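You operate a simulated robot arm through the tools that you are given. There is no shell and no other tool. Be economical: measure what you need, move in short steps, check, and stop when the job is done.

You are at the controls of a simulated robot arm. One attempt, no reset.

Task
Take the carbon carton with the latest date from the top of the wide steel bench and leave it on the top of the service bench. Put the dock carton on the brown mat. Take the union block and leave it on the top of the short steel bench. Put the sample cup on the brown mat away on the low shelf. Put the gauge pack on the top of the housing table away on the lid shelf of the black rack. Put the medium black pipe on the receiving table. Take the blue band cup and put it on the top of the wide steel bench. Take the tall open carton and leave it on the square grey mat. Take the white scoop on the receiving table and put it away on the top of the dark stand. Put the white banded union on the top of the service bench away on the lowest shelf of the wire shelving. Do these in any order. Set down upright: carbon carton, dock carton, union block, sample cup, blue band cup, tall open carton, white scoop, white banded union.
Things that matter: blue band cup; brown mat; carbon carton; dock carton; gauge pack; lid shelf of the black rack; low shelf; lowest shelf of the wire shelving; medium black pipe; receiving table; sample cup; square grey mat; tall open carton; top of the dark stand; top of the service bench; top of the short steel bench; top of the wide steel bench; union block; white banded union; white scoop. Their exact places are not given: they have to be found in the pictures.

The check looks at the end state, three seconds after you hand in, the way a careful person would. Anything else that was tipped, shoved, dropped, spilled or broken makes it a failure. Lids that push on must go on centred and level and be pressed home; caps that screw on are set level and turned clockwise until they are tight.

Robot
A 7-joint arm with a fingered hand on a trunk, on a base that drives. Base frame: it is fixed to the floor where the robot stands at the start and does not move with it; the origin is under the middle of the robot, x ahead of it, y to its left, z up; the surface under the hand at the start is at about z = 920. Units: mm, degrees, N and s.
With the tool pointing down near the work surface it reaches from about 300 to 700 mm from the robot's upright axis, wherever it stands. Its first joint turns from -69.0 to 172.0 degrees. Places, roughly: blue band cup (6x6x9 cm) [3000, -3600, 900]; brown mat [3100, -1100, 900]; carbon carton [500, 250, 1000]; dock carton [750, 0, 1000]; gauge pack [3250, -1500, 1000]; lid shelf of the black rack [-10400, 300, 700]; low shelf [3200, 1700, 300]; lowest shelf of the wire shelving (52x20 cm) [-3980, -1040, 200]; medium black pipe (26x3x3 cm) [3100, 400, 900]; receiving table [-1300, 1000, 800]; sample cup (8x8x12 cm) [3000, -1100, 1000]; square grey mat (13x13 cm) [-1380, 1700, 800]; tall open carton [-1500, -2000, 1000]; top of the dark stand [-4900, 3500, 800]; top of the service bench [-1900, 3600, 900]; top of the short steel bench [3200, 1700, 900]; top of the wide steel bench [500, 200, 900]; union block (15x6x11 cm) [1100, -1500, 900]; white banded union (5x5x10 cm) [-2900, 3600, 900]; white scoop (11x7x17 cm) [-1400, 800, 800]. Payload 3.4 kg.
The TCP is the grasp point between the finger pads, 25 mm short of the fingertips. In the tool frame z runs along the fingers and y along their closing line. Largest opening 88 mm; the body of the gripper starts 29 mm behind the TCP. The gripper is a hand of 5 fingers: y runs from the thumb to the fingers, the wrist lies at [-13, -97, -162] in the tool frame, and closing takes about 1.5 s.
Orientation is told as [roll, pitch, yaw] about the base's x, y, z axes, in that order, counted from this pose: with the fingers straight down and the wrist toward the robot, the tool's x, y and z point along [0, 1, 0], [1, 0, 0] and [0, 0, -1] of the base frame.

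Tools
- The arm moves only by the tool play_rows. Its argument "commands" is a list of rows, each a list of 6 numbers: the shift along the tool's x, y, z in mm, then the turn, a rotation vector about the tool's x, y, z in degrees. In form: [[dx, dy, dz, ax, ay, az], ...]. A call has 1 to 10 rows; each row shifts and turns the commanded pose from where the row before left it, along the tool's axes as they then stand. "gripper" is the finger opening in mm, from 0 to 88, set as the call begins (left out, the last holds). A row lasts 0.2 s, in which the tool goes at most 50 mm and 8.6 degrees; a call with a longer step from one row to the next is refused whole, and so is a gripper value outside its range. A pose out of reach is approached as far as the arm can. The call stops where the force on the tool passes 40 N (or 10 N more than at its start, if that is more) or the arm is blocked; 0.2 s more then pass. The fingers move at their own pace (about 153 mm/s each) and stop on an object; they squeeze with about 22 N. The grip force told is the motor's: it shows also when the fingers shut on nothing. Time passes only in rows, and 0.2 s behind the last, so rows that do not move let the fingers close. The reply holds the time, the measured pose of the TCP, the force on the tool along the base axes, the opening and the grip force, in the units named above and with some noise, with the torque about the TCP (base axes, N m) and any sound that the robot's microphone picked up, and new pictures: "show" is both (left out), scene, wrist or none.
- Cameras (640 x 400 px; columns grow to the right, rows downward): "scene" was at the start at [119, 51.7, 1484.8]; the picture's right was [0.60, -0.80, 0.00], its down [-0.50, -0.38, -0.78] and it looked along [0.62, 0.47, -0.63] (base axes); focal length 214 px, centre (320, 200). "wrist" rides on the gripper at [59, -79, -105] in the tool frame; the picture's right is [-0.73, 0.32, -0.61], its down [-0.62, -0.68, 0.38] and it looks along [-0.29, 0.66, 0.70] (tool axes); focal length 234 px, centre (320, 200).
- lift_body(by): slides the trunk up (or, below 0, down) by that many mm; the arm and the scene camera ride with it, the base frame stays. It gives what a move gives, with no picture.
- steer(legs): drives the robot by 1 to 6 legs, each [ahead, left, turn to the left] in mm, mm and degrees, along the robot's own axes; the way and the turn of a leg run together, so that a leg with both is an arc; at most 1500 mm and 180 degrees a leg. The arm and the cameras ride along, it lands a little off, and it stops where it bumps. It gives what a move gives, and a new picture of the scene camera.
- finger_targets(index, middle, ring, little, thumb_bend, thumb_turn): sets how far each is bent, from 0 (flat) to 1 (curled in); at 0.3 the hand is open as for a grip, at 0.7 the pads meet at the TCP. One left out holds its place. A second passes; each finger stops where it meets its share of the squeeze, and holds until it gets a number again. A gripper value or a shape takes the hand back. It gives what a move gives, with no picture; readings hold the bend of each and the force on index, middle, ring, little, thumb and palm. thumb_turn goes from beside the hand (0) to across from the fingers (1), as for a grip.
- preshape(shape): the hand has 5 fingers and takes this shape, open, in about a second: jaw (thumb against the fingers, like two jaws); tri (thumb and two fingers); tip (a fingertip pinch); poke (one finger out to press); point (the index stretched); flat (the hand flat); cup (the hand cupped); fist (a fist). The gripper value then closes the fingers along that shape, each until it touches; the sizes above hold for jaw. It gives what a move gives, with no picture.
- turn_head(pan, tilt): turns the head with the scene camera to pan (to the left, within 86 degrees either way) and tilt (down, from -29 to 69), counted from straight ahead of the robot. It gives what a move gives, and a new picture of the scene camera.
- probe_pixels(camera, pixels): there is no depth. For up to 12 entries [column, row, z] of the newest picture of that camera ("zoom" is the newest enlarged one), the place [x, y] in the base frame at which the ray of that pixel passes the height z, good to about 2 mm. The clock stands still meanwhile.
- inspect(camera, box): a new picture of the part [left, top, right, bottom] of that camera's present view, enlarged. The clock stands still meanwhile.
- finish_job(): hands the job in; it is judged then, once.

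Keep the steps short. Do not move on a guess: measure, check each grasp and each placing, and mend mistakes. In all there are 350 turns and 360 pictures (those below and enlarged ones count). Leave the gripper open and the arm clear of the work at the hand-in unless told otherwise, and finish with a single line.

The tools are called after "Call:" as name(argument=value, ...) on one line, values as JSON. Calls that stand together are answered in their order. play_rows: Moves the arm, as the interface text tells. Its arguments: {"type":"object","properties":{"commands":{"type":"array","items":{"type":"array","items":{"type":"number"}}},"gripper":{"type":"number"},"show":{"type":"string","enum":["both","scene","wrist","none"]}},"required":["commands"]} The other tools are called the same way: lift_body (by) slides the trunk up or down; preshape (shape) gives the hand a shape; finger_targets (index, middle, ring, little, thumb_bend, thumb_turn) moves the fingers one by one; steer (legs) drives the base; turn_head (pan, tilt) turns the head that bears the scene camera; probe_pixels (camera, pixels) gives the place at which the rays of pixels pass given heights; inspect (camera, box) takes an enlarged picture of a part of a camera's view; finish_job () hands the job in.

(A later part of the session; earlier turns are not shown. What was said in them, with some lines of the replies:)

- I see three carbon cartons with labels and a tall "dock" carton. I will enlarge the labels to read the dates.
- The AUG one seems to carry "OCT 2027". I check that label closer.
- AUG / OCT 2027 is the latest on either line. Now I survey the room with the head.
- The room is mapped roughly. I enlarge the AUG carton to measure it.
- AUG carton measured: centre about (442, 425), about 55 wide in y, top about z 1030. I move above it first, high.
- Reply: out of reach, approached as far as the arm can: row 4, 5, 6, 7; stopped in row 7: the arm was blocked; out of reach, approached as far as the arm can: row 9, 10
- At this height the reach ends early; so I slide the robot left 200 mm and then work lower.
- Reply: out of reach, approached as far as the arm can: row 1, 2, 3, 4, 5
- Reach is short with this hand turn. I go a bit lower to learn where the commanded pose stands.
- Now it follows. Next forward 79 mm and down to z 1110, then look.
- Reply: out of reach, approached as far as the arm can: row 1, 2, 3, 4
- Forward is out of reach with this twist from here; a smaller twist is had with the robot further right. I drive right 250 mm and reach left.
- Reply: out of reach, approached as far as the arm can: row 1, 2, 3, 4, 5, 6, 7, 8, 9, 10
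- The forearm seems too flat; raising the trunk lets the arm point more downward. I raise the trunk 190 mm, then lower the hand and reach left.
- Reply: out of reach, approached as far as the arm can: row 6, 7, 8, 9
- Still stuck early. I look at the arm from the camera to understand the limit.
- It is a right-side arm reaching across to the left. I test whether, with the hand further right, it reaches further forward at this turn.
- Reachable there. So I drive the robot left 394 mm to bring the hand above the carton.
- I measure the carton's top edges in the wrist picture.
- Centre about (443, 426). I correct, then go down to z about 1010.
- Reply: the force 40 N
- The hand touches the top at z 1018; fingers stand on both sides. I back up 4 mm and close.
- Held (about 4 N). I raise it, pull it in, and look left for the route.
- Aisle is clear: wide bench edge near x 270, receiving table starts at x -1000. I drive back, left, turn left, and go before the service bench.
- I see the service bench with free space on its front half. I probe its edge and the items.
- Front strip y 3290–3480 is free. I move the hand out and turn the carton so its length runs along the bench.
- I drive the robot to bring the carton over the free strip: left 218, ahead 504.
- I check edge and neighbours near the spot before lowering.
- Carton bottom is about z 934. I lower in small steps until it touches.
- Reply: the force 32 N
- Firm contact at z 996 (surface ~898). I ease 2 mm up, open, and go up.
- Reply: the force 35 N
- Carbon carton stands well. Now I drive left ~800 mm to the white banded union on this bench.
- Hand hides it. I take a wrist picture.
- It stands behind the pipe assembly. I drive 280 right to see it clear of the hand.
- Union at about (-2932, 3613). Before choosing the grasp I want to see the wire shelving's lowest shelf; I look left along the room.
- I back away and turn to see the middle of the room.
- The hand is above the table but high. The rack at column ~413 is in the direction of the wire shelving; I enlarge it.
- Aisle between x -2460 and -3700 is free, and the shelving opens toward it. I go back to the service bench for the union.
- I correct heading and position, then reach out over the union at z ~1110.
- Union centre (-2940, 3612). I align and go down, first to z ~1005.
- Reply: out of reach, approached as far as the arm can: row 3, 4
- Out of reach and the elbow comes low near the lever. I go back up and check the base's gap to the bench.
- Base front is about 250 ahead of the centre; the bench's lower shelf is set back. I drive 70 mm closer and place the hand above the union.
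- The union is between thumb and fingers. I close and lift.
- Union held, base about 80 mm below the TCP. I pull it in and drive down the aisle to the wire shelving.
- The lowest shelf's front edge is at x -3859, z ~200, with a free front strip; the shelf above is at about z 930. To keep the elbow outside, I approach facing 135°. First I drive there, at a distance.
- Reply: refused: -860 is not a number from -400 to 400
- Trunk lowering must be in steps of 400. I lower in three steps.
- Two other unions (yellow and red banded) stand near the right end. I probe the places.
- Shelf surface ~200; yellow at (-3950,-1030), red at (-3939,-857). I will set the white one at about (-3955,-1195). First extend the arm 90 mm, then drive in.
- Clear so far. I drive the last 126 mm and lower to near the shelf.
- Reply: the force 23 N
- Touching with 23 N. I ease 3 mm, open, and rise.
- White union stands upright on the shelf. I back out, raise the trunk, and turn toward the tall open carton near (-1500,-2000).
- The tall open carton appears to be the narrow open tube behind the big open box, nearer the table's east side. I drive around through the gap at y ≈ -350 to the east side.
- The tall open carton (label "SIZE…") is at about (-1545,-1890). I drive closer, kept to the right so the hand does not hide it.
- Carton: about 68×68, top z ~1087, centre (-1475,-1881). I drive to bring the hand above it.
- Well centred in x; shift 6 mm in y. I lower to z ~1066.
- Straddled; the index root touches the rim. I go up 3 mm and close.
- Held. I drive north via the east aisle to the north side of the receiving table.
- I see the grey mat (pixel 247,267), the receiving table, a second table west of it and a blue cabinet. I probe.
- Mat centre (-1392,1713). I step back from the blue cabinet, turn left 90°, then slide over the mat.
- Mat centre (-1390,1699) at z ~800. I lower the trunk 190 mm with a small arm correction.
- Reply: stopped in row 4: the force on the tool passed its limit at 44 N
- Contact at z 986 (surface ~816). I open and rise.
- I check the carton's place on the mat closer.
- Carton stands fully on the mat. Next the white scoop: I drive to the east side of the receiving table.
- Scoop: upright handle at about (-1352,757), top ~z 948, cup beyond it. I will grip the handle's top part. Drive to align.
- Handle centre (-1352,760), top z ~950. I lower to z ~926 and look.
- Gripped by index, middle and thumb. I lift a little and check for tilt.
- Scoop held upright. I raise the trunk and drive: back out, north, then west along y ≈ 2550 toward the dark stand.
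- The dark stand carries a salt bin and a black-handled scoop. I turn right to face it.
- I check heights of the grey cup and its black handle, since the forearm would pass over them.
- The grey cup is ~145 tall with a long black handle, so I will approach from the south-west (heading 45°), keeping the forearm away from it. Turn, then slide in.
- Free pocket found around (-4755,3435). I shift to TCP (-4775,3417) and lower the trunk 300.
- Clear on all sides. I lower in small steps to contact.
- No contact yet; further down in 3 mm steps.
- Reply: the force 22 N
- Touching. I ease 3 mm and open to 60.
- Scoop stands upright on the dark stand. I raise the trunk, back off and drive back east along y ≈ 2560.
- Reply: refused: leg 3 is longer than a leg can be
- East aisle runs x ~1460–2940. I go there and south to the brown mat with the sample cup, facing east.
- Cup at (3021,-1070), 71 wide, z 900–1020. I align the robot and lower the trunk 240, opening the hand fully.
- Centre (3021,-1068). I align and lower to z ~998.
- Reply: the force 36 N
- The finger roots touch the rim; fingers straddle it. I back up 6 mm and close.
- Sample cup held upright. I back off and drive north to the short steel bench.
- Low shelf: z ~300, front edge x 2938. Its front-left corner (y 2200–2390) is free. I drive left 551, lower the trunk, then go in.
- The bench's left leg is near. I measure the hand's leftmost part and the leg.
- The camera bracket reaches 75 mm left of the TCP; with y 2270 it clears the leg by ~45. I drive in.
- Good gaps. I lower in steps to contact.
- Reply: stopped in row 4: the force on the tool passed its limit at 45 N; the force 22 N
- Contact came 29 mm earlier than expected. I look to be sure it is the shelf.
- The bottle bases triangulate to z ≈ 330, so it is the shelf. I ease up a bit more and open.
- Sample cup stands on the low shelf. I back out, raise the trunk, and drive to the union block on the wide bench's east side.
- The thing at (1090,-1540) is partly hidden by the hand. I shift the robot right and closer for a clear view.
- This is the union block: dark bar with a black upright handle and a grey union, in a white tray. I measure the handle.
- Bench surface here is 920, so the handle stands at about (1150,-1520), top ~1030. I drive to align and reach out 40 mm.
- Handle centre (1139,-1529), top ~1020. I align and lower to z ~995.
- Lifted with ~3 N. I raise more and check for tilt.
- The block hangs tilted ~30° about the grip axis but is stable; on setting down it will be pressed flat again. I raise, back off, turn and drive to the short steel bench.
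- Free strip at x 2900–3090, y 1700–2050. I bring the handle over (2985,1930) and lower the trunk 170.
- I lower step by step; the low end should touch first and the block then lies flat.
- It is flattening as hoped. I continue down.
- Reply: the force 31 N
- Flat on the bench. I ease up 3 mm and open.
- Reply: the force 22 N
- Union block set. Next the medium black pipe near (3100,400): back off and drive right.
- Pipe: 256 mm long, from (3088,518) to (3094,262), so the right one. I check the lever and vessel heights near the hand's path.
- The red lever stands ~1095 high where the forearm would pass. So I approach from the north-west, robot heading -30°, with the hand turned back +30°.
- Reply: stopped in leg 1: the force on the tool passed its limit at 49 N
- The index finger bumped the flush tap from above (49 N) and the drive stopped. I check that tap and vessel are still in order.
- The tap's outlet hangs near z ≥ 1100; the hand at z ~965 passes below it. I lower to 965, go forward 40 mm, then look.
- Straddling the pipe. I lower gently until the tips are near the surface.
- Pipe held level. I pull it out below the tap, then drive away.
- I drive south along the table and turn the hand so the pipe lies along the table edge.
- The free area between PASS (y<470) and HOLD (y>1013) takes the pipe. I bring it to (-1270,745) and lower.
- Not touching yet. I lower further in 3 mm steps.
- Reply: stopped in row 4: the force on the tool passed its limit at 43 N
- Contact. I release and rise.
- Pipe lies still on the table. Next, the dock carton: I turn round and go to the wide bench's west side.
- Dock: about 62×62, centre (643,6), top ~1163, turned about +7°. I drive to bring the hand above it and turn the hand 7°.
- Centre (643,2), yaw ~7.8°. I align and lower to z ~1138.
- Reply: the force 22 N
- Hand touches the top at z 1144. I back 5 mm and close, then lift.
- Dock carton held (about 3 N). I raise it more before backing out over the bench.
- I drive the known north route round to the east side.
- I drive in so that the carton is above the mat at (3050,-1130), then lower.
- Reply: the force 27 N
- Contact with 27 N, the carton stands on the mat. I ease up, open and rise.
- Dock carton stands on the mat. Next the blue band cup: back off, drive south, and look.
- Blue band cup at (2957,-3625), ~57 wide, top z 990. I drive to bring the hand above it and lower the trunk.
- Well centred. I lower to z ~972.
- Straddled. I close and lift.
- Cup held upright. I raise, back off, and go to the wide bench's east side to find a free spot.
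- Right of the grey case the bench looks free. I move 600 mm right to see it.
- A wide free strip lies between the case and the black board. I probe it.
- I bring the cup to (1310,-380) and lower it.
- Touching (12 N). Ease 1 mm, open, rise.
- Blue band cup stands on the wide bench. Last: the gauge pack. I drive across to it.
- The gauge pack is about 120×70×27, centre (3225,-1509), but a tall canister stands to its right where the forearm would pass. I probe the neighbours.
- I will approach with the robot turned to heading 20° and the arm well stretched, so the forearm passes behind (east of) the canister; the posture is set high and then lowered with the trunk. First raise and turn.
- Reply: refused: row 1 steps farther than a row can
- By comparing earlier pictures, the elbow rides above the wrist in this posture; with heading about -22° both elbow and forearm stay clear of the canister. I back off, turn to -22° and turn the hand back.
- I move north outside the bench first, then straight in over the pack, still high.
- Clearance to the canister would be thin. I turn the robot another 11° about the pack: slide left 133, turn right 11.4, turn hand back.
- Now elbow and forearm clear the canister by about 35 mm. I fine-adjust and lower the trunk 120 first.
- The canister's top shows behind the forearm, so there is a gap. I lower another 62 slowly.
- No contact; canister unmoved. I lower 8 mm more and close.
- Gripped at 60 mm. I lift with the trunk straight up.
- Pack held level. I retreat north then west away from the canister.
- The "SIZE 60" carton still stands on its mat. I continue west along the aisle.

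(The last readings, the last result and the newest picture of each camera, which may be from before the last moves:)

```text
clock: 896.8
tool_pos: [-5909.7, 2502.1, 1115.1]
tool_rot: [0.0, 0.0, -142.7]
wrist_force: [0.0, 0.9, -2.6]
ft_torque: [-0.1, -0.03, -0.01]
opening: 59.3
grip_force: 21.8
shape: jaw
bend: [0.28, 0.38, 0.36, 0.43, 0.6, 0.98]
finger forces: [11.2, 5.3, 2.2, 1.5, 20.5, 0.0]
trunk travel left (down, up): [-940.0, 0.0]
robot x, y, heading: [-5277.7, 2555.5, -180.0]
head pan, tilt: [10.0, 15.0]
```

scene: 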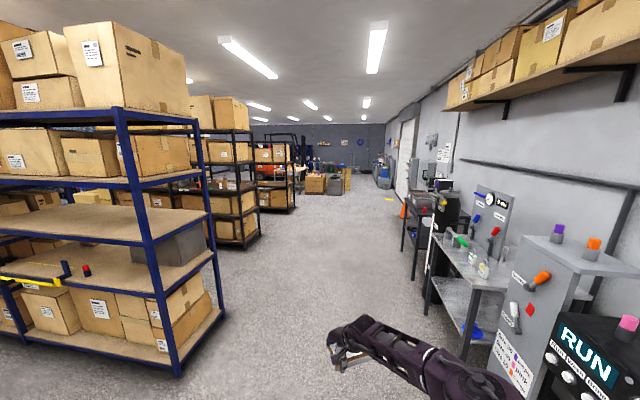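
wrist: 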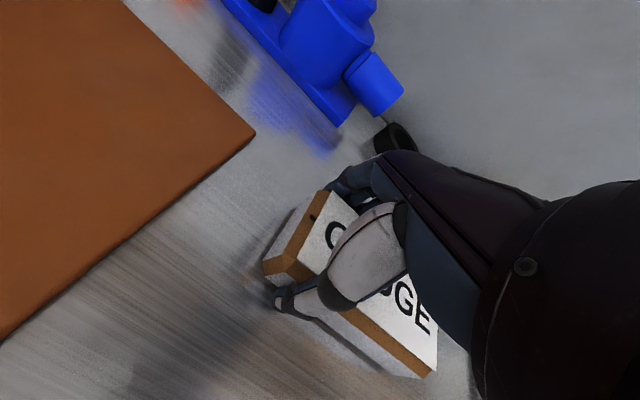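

Call:
probe_pixels(camera="scene", pixels=[[178, 375, 0], [222, 312, 0], [246, 248, 0], [260, 233, 0], [295, 210, 0], [270, 212, 0], [325, 194, 0], [480, 358, 0], [405, 250, 0]])

Call:
inspect(camera="scene", box=[170, 110, 330, 260])

```text
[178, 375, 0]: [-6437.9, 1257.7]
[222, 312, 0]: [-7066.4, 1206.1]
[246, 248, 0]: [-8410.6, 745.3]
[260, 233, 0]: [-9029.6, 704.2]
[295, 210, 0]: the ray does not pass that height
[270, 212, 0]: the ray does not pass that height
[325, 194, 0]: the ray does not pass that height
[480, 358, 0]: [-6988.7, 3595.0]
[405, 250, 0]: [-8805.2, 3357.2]
```

```text
2.67 times, centred on (250, 185) of scene
```

zoom: 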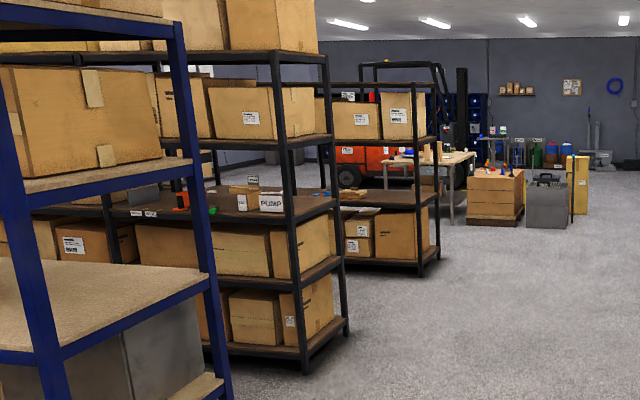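

The target black rack is the second black one, near (-10400,300). I drive further west and look at it.

Call:
steer(legs=[[1500, 0, 0], [1500, 0, 0], [1450, 400, 0]])

Call:
turn_head(pan=60, tilt=25)

```text
refused: leg 3 is longer than a leg can be; nothing moved
```

```text
clock: 898.0
tool_pos: [-5909.4, 2503.1, 1115.1]
tool_rot: [0.1, 0.0, -142.7]
wrist_force: [-0.4, -0.6, -2.7]
ft_torque: [-0.11, -0.06, 0.0]
opening: 59.4
grip_force: 22.0
shape: jaw
bend: [0.28, 0.38, 0.36, 0.43, 0.6, 0.98]
finger forces: [11.2, 5.4, 2.4, 1.5, 20.5, 0.1]
trunk travel left (down, up): [-940.0, 0.0]
robot x, y, heading: [-5274.5, 2557.2, -179.8]
head pan, tilt: [60.0, 25.0]
```

scene: 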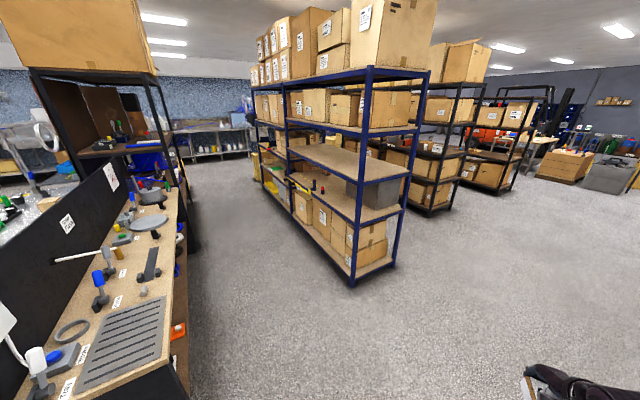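

Call:
steer(legs=[[1500, 0, 0], [1500, 0, 0], [1400, 300, 0]])

Call:
turn_head(pan=50, tilt=25)

```text
clock: 919.3
tool_pos: [-10340.7, 2245.1, 1114.9]
tool_rot: [0.0, 0.0, -143.3]
wrist_force: [0.6, -0.5, -2.1]
ft_torque: [-0.09, -0.07, 0.01]
opening: 59.4
grip_force: 21.4
shape: jaw
bend: [0.28, 0.38, 0.36, 0.44, 0.6, 0.98]
finger forces: [11.2, 5.3, 2.4, 1.5, 20.5, 0.0]
trunk travel left (down, up): [-940.0, 0.0]
robot x, y, heading: [-9708.0, 2289.4, 179.3]
head pan, tilt: [60.0, 25.0]
```

scene: 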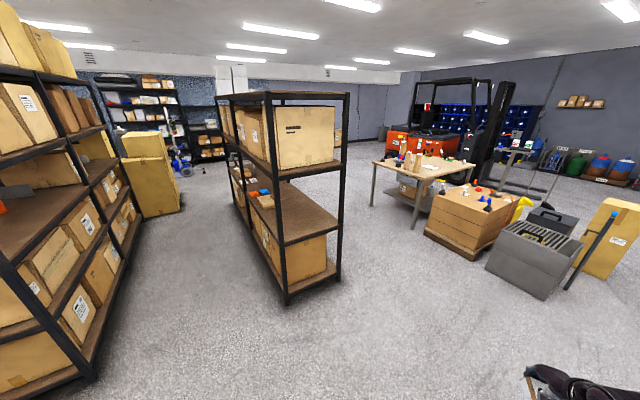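

```text
clock: 920.0
tool_pos: [-10340.8, 2243.5, 1114.9]
tool_rot: [0.0, 0.1, -143.3]
wrist_force: [0.1, -0.4, -1.9]
ft_torque: [-0.08, -0.04, 0.0]
opening: 59.4
grip_force: 22.0
shape: jaw
bend: [0.28, 0.38, 0.36, 0.44, 0.6, 0.98]
finger forces: [11.1, 5.3, 2.3, 1.5, 20.5, 0.0]
trunk travel left (down, up): [-940.0, 0.0]
robot x, y, heading: [-9704.1, 2290.1, 179.6]
head pan, tilt: [50.0, 25.0]
```

scene: 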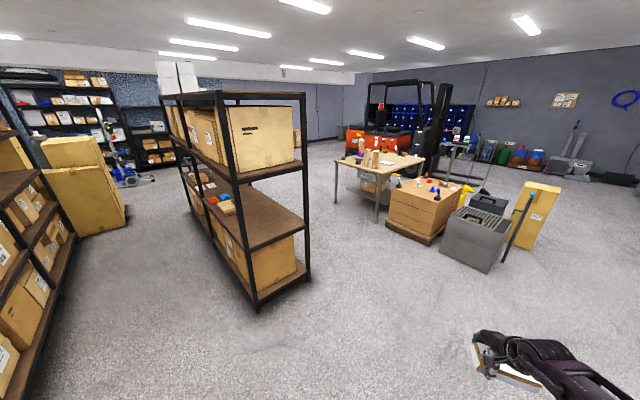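

Call:
probe_pixels(camera="scene", pixels=[[258, 311, 0], [309, 276, 0], [248, 250, 700], [308, 222, 700], [235, 190, 1100], [305, 165, 1100], [228, 212, 700], [243, 182, 1100], [195, 175, 700]])

Call:
inspect(camera="scene", box=[150, 80, 330, 320])

```text
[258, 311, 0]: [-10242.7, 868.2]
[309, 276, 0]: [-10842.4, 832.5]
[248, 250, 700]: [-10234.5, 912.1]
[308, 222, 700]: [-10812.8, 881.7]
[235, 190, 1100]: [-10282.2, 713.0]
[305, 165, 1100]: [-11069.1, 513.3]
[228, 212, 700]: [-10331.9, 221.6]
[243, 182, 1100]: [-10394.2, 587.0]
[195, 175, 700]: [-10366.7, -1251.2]
```

```text
1.67 times, centred on (240, 200) of scene
```

zoom: 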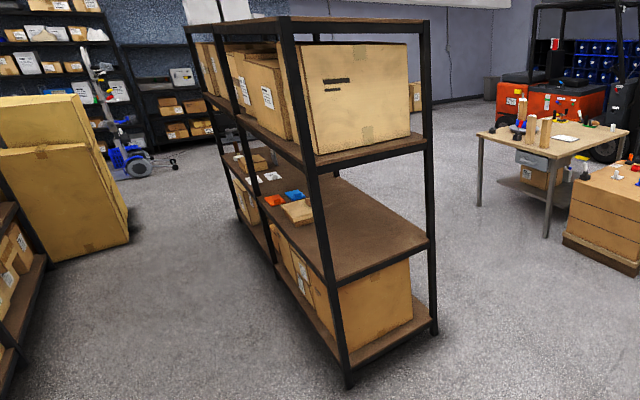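

The mid shelf (z ~700) of this rack is the lid shelf; it is free toward its north end. I re-fold the arm higher and straight, then drive to the rack's east side.

Call:
play_rows(commands=[[0, -8, -30, 0, 0, 3.7], [0, -8, -30, 0, 0, 3.7], [0, -8, -30, 0, 0, 3.7], [0, -8, -30, 0, 0, 3.7], [0, -8, -30, 0, 0, 3.7], [0, -8, -30, 0, 0, 3.7], [0, -8, -30, 0, 0, 3.7], [0, -8, -30, 0, 0, 3.7], [0, -8, -30, 0, 0, 3.7], [0, 0, -30, 0, 0, 3.7]], show="none")

Call:
steer(legs=[[0, 1500, 0.4], [0, 430, 0]])

Call:
turn_head(pan=10, tilt=40)

```text
clock: 922.2
tool_pos: [-10274.3, 2268.7, 1415.3]
tool_rot: [-0.1, 0.1, 179.7]
wrist_force: [1.1, -0.3, -2.4]
ft_torque: [-0.06, 0.01, -0.03]
opening: 59.2
grip_force: 22.2
shape: jaw
bend: [0.28, 0.38, 0.36, 0.45, 0.6, 0.98]
finger forces: [11.3, 5.3, 2.5, 1.6, 20.5, 0.0]
trunk travel left (down, up): [-940.0, 0.0]
robot x, y, heading: [-9705.6, 2290.2, 179.4]
head pan, tilt: [50.0, 25.0]
```

```text
clock: 928.6
tool_pos: [-10282.1, 913.4, 1415.4]
tool_rot: [0.1, 0.1, 178.1]
wrist_force: [0.4, 6.1, -3.9]
ft_torque: [0.03, 0.03, 0.16]
opening: 59.5
grip_force: 22.2
shape: jaw
bend: [0.28, 0.38, 0.35, 0.41, 0.59, 1.0]
finger forces: [10.7, 5.9, 2.5, 3.9, 23.2, 0.1]
trunk travel left (down, up): [-940.0, 0.0]
robot x, y, heading: [-9716.4, 908.6, 179.2]
head pan, tilt: [50.0, 25.0]
stopped in leg 1: the robot was blocked; the commanded pose is now the measured one
```

scene: 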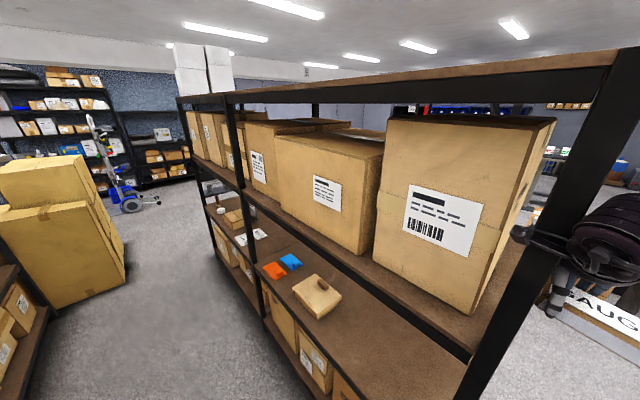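

```text
clock: 929.7
tool_pos: [-10282.7, 912.6, 1415.6]
tool_rot: [0.4, 0.0, 178.7]
wrist_force: [-0.5, 6.9, -3.1]
ft_torque: [0.11, 0.02, 0.19]
opening: 59.7
grip_force: 21.8
shape: jaw
bend: [0.28, 0.38, 0.34, 0.39, 0.59, 1.0]
finger forces: [10.7, 6.4, 3.2, 4.2, 23.5, 0.0]
trunk travel left (down, up): [-940.0, 0.0]
robot x, y, heading: [-9712.7, 906.1, 179.1]
head pan, tilt: [10.0, 40.0]
```

scene: 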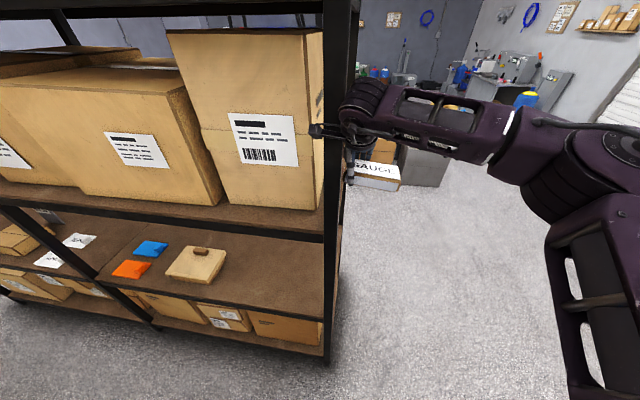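

The camera bracket touched the rack's corner post (7 N, stopped). I back off north, then east, and then go south beside the rack.

Call:
steer(legs=[[0, -200, 0.9], [-290, 0, 0], [0, 700, 0]])

Call:
turn_head(pan=15, tilt=40)

```text
clock: 936.3
tool_pos: [-9992.5, 382.7, 1414.0]
tool_rot: [-0.4, 0.3, 179.7]
wrist_force: [-0.9, 0.0, -3.0]
ft_torque: [-0.1, 0.05, 0.02]
opening: 59.2
grip_force: 22.3
shape: jaw
bend: [0.28, 0.38, 0.36, 0.4, 0.6, 0.98]
finger forces: [11.8, 5.4, 2.3, 1.4, 21.0, 0.0]
trunk travel left (down, up): [-940.0, 0.0]
robot x, y, heading: [-9418.8, 407.5, -179.7]
head pan, tilt: [10.0, 40.0]
```

scene: 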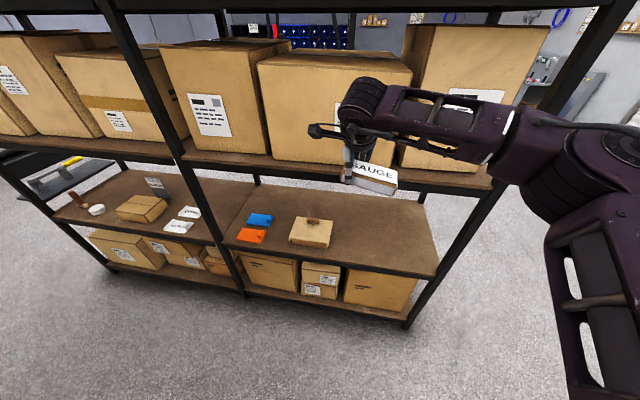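

```text
clock: 937.0
tool_pos: [-9992.1, 381.9, 1414.4]
tool_rot: [-0.4, 0.2, 179.6]
wrist_force: [-0.3, 0.0, -2.6]
ft_torque: [-0.15, 0.03, 0.02]
opening: 59.5
grip_force: 21.7
shape: jaw
bend: [0.28, 0.38, 0.36, 0.4, 0.6, 0.98]
finger forces: [11.9, 5.4, 2.3, 1.4, 21.0, 0.0]
trunk travel left (down, up): [-940.0, 0.0]
robot x, y, heading: [-9421.2, 401.9, -179.7]
head pan, tilt: [15.0, 40.0]
```

scene: 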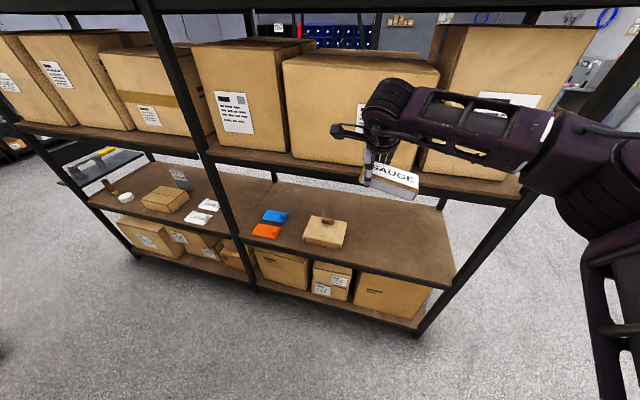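

Call:
inspect(camera="scene", box=[200, 170, 500, 330])

Call:
probe_pixels(camera="scene", pixels=[[420, 335, 0], [250, 290, 0], [452, 288, 700], [455, 275, 700], [245, 234, 700], [305, 245, 700], [342, 248, 700], [390, 250, 700], [385, 220, 700], [440, 200, 1130], [520, 195, 1100], [222, 148, 1100]])

```text
2.13 times, centred on (350, 250) of scene
```

zoom: 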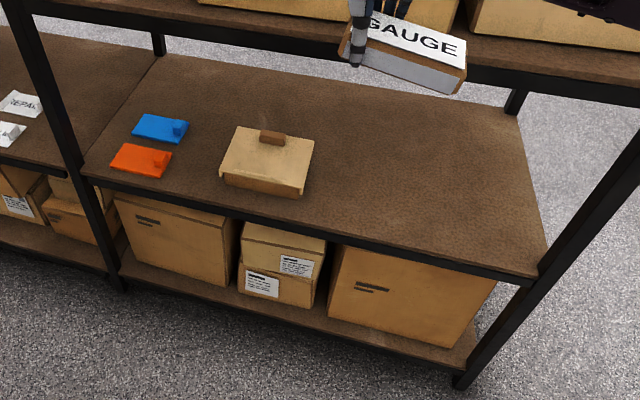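

```text
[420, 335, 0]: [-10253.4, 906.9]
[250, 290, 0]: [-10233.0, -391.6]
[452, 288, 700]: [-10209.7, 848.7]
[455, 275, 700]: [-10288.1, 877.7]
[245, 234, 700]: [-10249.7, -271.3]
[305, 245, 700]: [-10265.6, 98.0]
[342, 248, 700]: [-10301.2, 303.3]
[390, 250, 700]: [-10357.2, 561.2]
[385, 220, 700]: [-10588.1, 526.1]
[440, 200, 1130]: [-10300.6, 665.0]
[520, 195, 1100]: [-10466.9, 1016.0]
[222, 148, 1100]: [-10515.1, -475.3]
```

Free area right of the wooden lid: y 350–850. I lower the trunk outside the rack first.

Call:
lift_body(by=-400)

Call:
lift_body(by=-220)

Call:
steer(legs=[[0, -98, -0.3], [200, 0, 0]])

Call:
turn_head(pan=10, tilt=25)

```text
clock: 940.8
tool_pos: [-9991.6, 382.6, 1013.6]
tool_rot: [-0.4, 0.2, 179.8]
wrist_force: [-0.6, 0.7, -2.8]
ft_torque: [-0.08, 0.04, -0.04]
opening: 59.4
grip_force: 21.9
shape: jaw
bend: [0.28, 0.38, 0.36, 0.4, 0.6, 0.98]
finger forces: [11.8, 5.4, 2.4, 1.4, 21.0, 0.0]
trunk travel left (down, up): [-540.0, 400.0]
robot x, y, heading: [-9419.4, 406.3, -179.8]
head pan, tilt: [15.0, 40.0]
```

```text
clock: 943.1
tool_pos: [-9991.6, 381.1, 793.7]
tool_rot: [-0.4, 0.3, 179.7]
wrist_force: [-0.8, 0.0, -3.2]
ft_torque: [-0.11, 0.01, -0.02]
opening: 59.5
grip_force: 22.4
shape: jaw
bend: [0.28, 0.38, 0.36, 0.4, 0.6, 0.98]
finger forces: [12.0, 5.3, 2.4, 1.3, 21.0, 0.0]
trunk travel left (down, up): [-320.0, 620.0]
robot x, y, heading: [-9418.9, 404.8, -179.6]
head pan, tilt: [15.0, 40.0]
```

```text
clock: 945.5
tool_pos: [-10193.4, 482.5, 793.3]
tool_rot: [-0.4, 0.2, 179.4]
wrist_force: [0.3, -0.4, -2.0]
ft_torque: [-0.09, -0.01, 0.0]
opening: 59.3
grip_force: 22.3
shape: jaw
bend: [0.28, 0.38, 0.36, 0.4, 0.6, 0.98]
finger forces: [11.9, 5.4, 2.4, 1.5, 21.0, 0.0]
trunk travel left (down, up): [-320.0, 620.0]
robot x, y, heading: [-9621.5, 497.9, -179.8]
head pan, tilt: [15.0, 40.0]
```

scene: 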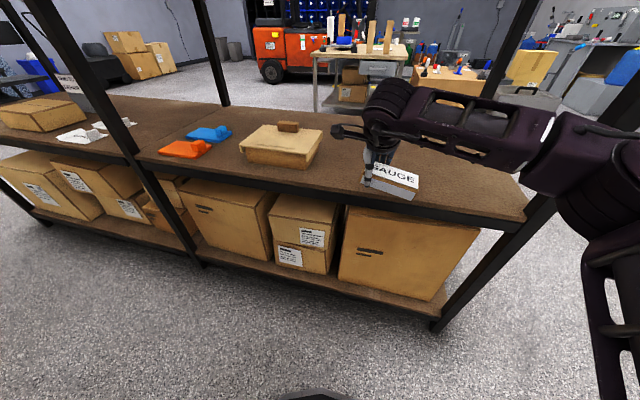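

```text
clock: 946.2
tool_pos: [-10192.1, 481.5, 792.9]
tool_rot: [-0.4, 0.1, 179.5]
wrist_force: [0.6, -0.3, -2.7]
ft_torque: [-0.12, 0.03, -0.01]
opening: 59.3
grip_force: 22.3
shape: jaw
bend: [0.28, 0.38, 0.36, 0.4, 0.6, 0.98]
finger forces: [11.8, 5.4, 2.3, 1.4, 21.1, 0.1]
trunk travel left (down, up): [-320.0, 620.0]
robot x, y, heading: [-9619.9, 501.5, -180.1]
head pan, tilt: [10.0, 25.0]
```

scene: 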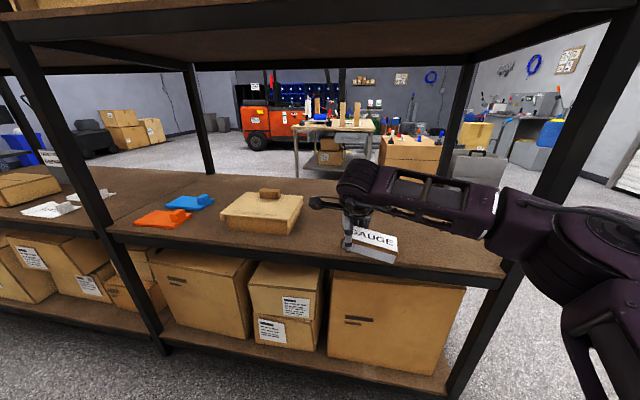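

Clear. I drive in 195 mm.

Call:
steer(legs=[[195, 0, 0.2]])

Call:
play_rows(commands=[[0, 0, 15, 0, 0, 0], [0, 0, 10, 0, 0, 0], [0, 0, 5, 0, 0, 0], [0, 0, 4, 0, 0, 0], [0, 0, 4, 0, 0, 0], [0, 0, 4, 0, 0, 0], [0, 0, 4, 0, 0, 0]], show="scene")

```text
clock: 947.8
tool_pos: [-10389.1, 479.5, 793.4]
tool_rot: [-0.4, 0.2, 179.6]
wrist_force: [-0.4, 0.4, -3.1]
ft_torque: [-0.1, -0.01, 0.02]
opening: 59.3
grip_force: 21.8
shape: jaw
bend: [0.28, 0.38, 0.36, 0.4, 0.6, 0.98]
finger forces: [11.8, 5.3, 2.4, 1.4, 21.0, 0.0]
trunk travel left (down, up): [-320.0, 620.0]
robot x, y, heading: [-9818.3, 505.2, -179.7]
head pan, tilt: [10.0, 25.0]
```

scene: 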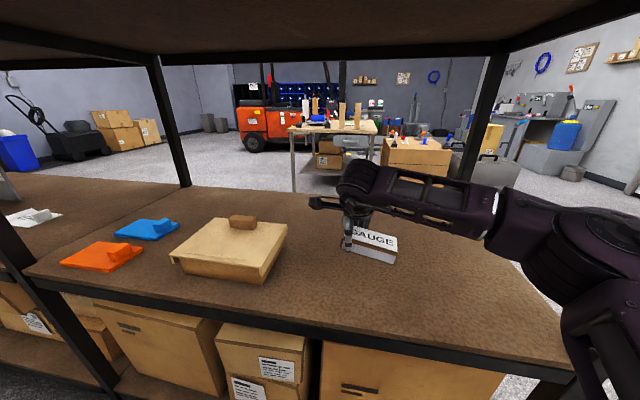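

```text
clock: 949.4
tool_pos: [-10389.0, 479.8, 747.4]
tool_rot: [-0.4, 0.1, 179.6]
wrist_force: [0.6, -0.2, -2.8]
ft_torque: [-0.07, 0.0, -0.01]
opening: 59.3
grip_force: 21.6
shape: jaw
bend: [0.28, 0.38, 0.36, 0.4, 0.6, 0.98]
finger forces: [11.8, 5.3, 2.3, 1.6, 21.0, 0.0]
trunk travel left (down, up): [-320.0, 620.0]
robot x, y, heading: [-9815.5, 502.6, -179.9]
head pan, tilt: [10.0, 25.0]
```

scene: 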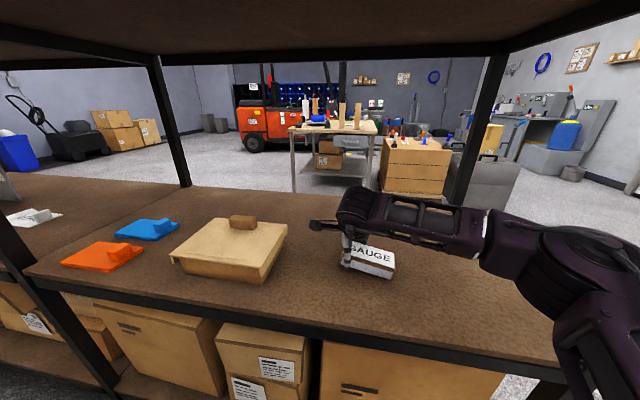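

Not touching yet. I lower on in 3 mm steps.

Call:
play_rows(commands=[[0, 0, 3, 0, 0, 0], [0, 0, 3, 0, 0, 0], [0, 0, 3, 0, 0, 0], [0, 0, 3, 0, 0, 0], [0, 0, 3, 0, 0, 0], [0, 0, 3, 0, 0, 0], [0, 0, 3, 0, 0, 0], [0, 0, 3, 0, 0, 0]], show="none")

```text
clock: 951.2
tool_pos: [-10387.6, 479.5, 729.4]
tool_rot: [-0.2, -0.5, 179.7]
wrist_force: [-4.1, -1.0, 25.0]
ft_torque: [0.23, 0.04, 0.11]
opening: 59.2
grip_force: 22.3
shape: jaw
bend: [0.28, 0.38, 0.35, 0.42, 0.6, 0.98]
finger forces: [12.9, 6.6, 3.3, 4.9, 21.7, 0.0]
trunk travel left (down, up): [-320.0, 620.0]
robot x, y, heading: [-9817.5, 503.5, -179.9]
head pan, tilt: [10.0, 25.0]
```

Resting on the shelf (25 N). I ease up, open and rise a little.

Call:
play_rows(commands=[[0, 0, -4, 0, 0, 0], [0, 0, 0, 0, 0, 0]], show="none")

Call:
play_rows(commands=[[0, 0, 0, 0, 0, 0], [0, 0, 0, 0, 0, 0], [0, 0, 0, 0, 0, 0], [0, 0, 0, 0, 0, 0]], gripper=88, show="none")

Call:
play_rows(commands=[[0, 0, -10, 0, 0, 0], [0, 0, -25, 0, 0, 0], [0, 0, -30, 0, 0, 0], [0, 0, 0, 0, 0, 0]], show="scene")

```text
clock: 951.8
tool_pos: [-10387.0, 480.1, 728.3]
tool_rot: [-0.5, 0.0, 179.6]
wrist_force: [-4.3, -2.4, 17.6]
ft_torque: [0.2, 0.08, 0.14]
opening: 59.2
grip_force: 22.2
shape: jaw
bend: [0.27, 0.38, 0.35, 0.42, 0.6, 0.98]
finger forces: [12.8, 6.6, 3.2, 4.5, 21.2, 0.0]
trunk travel left (down, up): [-320.0, 620.0]
robot x, y, heading: [-9814.2, 498.5, -179.9]
head pan, tilt: [10.0, 25.0]
```

```text
clock: 952.8
tool_pos: [-10387.9, 479.5, 727.1]
tool_rot: [-0.4, 0.2, 179.6]
wrist_force: [-0.3, 0.5, -0.7]
ft_torque: [0.01, 0.0, -0.06]
opening: 87.8
grip_force: 0.1
shape: jaw
bend: [0.3, 0.3, 0.3, 0.3, 0.3, 0.98]
finger forces: [0.3, 0.1, 0.0, 0.0, 0.1, 0.0]
trunk travel left (down, up): [-320.0, 620.0]
robot x, y, heading: [-9818.2, 504.3, -179.8]
head pan, tilt: [10.0, 25.0]
```

```text
clock: 953.8
tool_pos: [-10389.2, 479.8, 792.8]
tool_rot: [-0.4, 0.1, 179.8]
wrist_force: [0.3, -0.5, 0.3]
ft_torque: [0.03, 0.02, -0.01]
opening: 87.8
grip_force: 0.0
shape: jaw
bend: [0.3, 0.3, 0.3, 0.3, 0.3, 0.98]
finger forces: [0.0, 0.0, 0.1, 0.0, 0.0, 0.1]
trunk travel left (down, up): [-320.0, 620.0]
robot x, y, heading: [-9820.8, 503.7, -179.9]
head pan, tilt: [10.0, 25.0]
```

scene: 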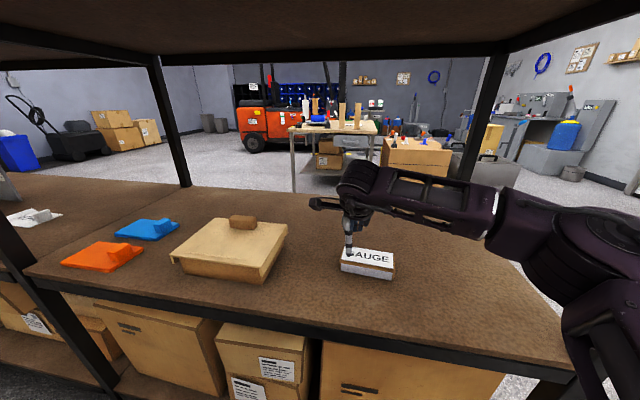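

Gauge pack lies on the lid shelf. I back out of the rack so the arm is clear.

Call:
steer(legs=[[-380, 0, 0]])

```text
clock: 956.2
tool_pos: [-10011.5, 482.6, 791.9]
tool_rot: [-0.4, 0.1, 179.4]
wrist_force: [-0.1, 0.0, -0.6]
ft_torque: [0.0, -0.04, -0.02]
opening: 87.6
grip_force: 0.1
shape: jaw
bend: [0.3, 0.3, 0.3, 0.3, 0.3, 0.98]
finger forces: [0.0, 0.1, 0.0, 0.1, 0.0, 0.1]
trunk travel left (down, up): [-320.0, 620.0]
robot x, y, heading: [-9439.6, 500.2, 179.9]
head pan, tilt: [10.0, 25.0]
```

scene: 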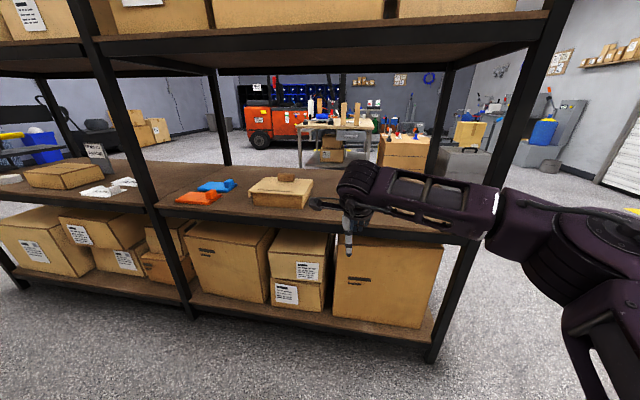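

All ten items are set, the gripper is open and the arm is clear; I hand in.

Call:
finish_job()

```text
The job is handed in.
```

All ten items are in their places and the job is handed in; on the way the hand bumped a wall tap (49 N) and a rack post (about 7 N), and neither showed any sign of moving.
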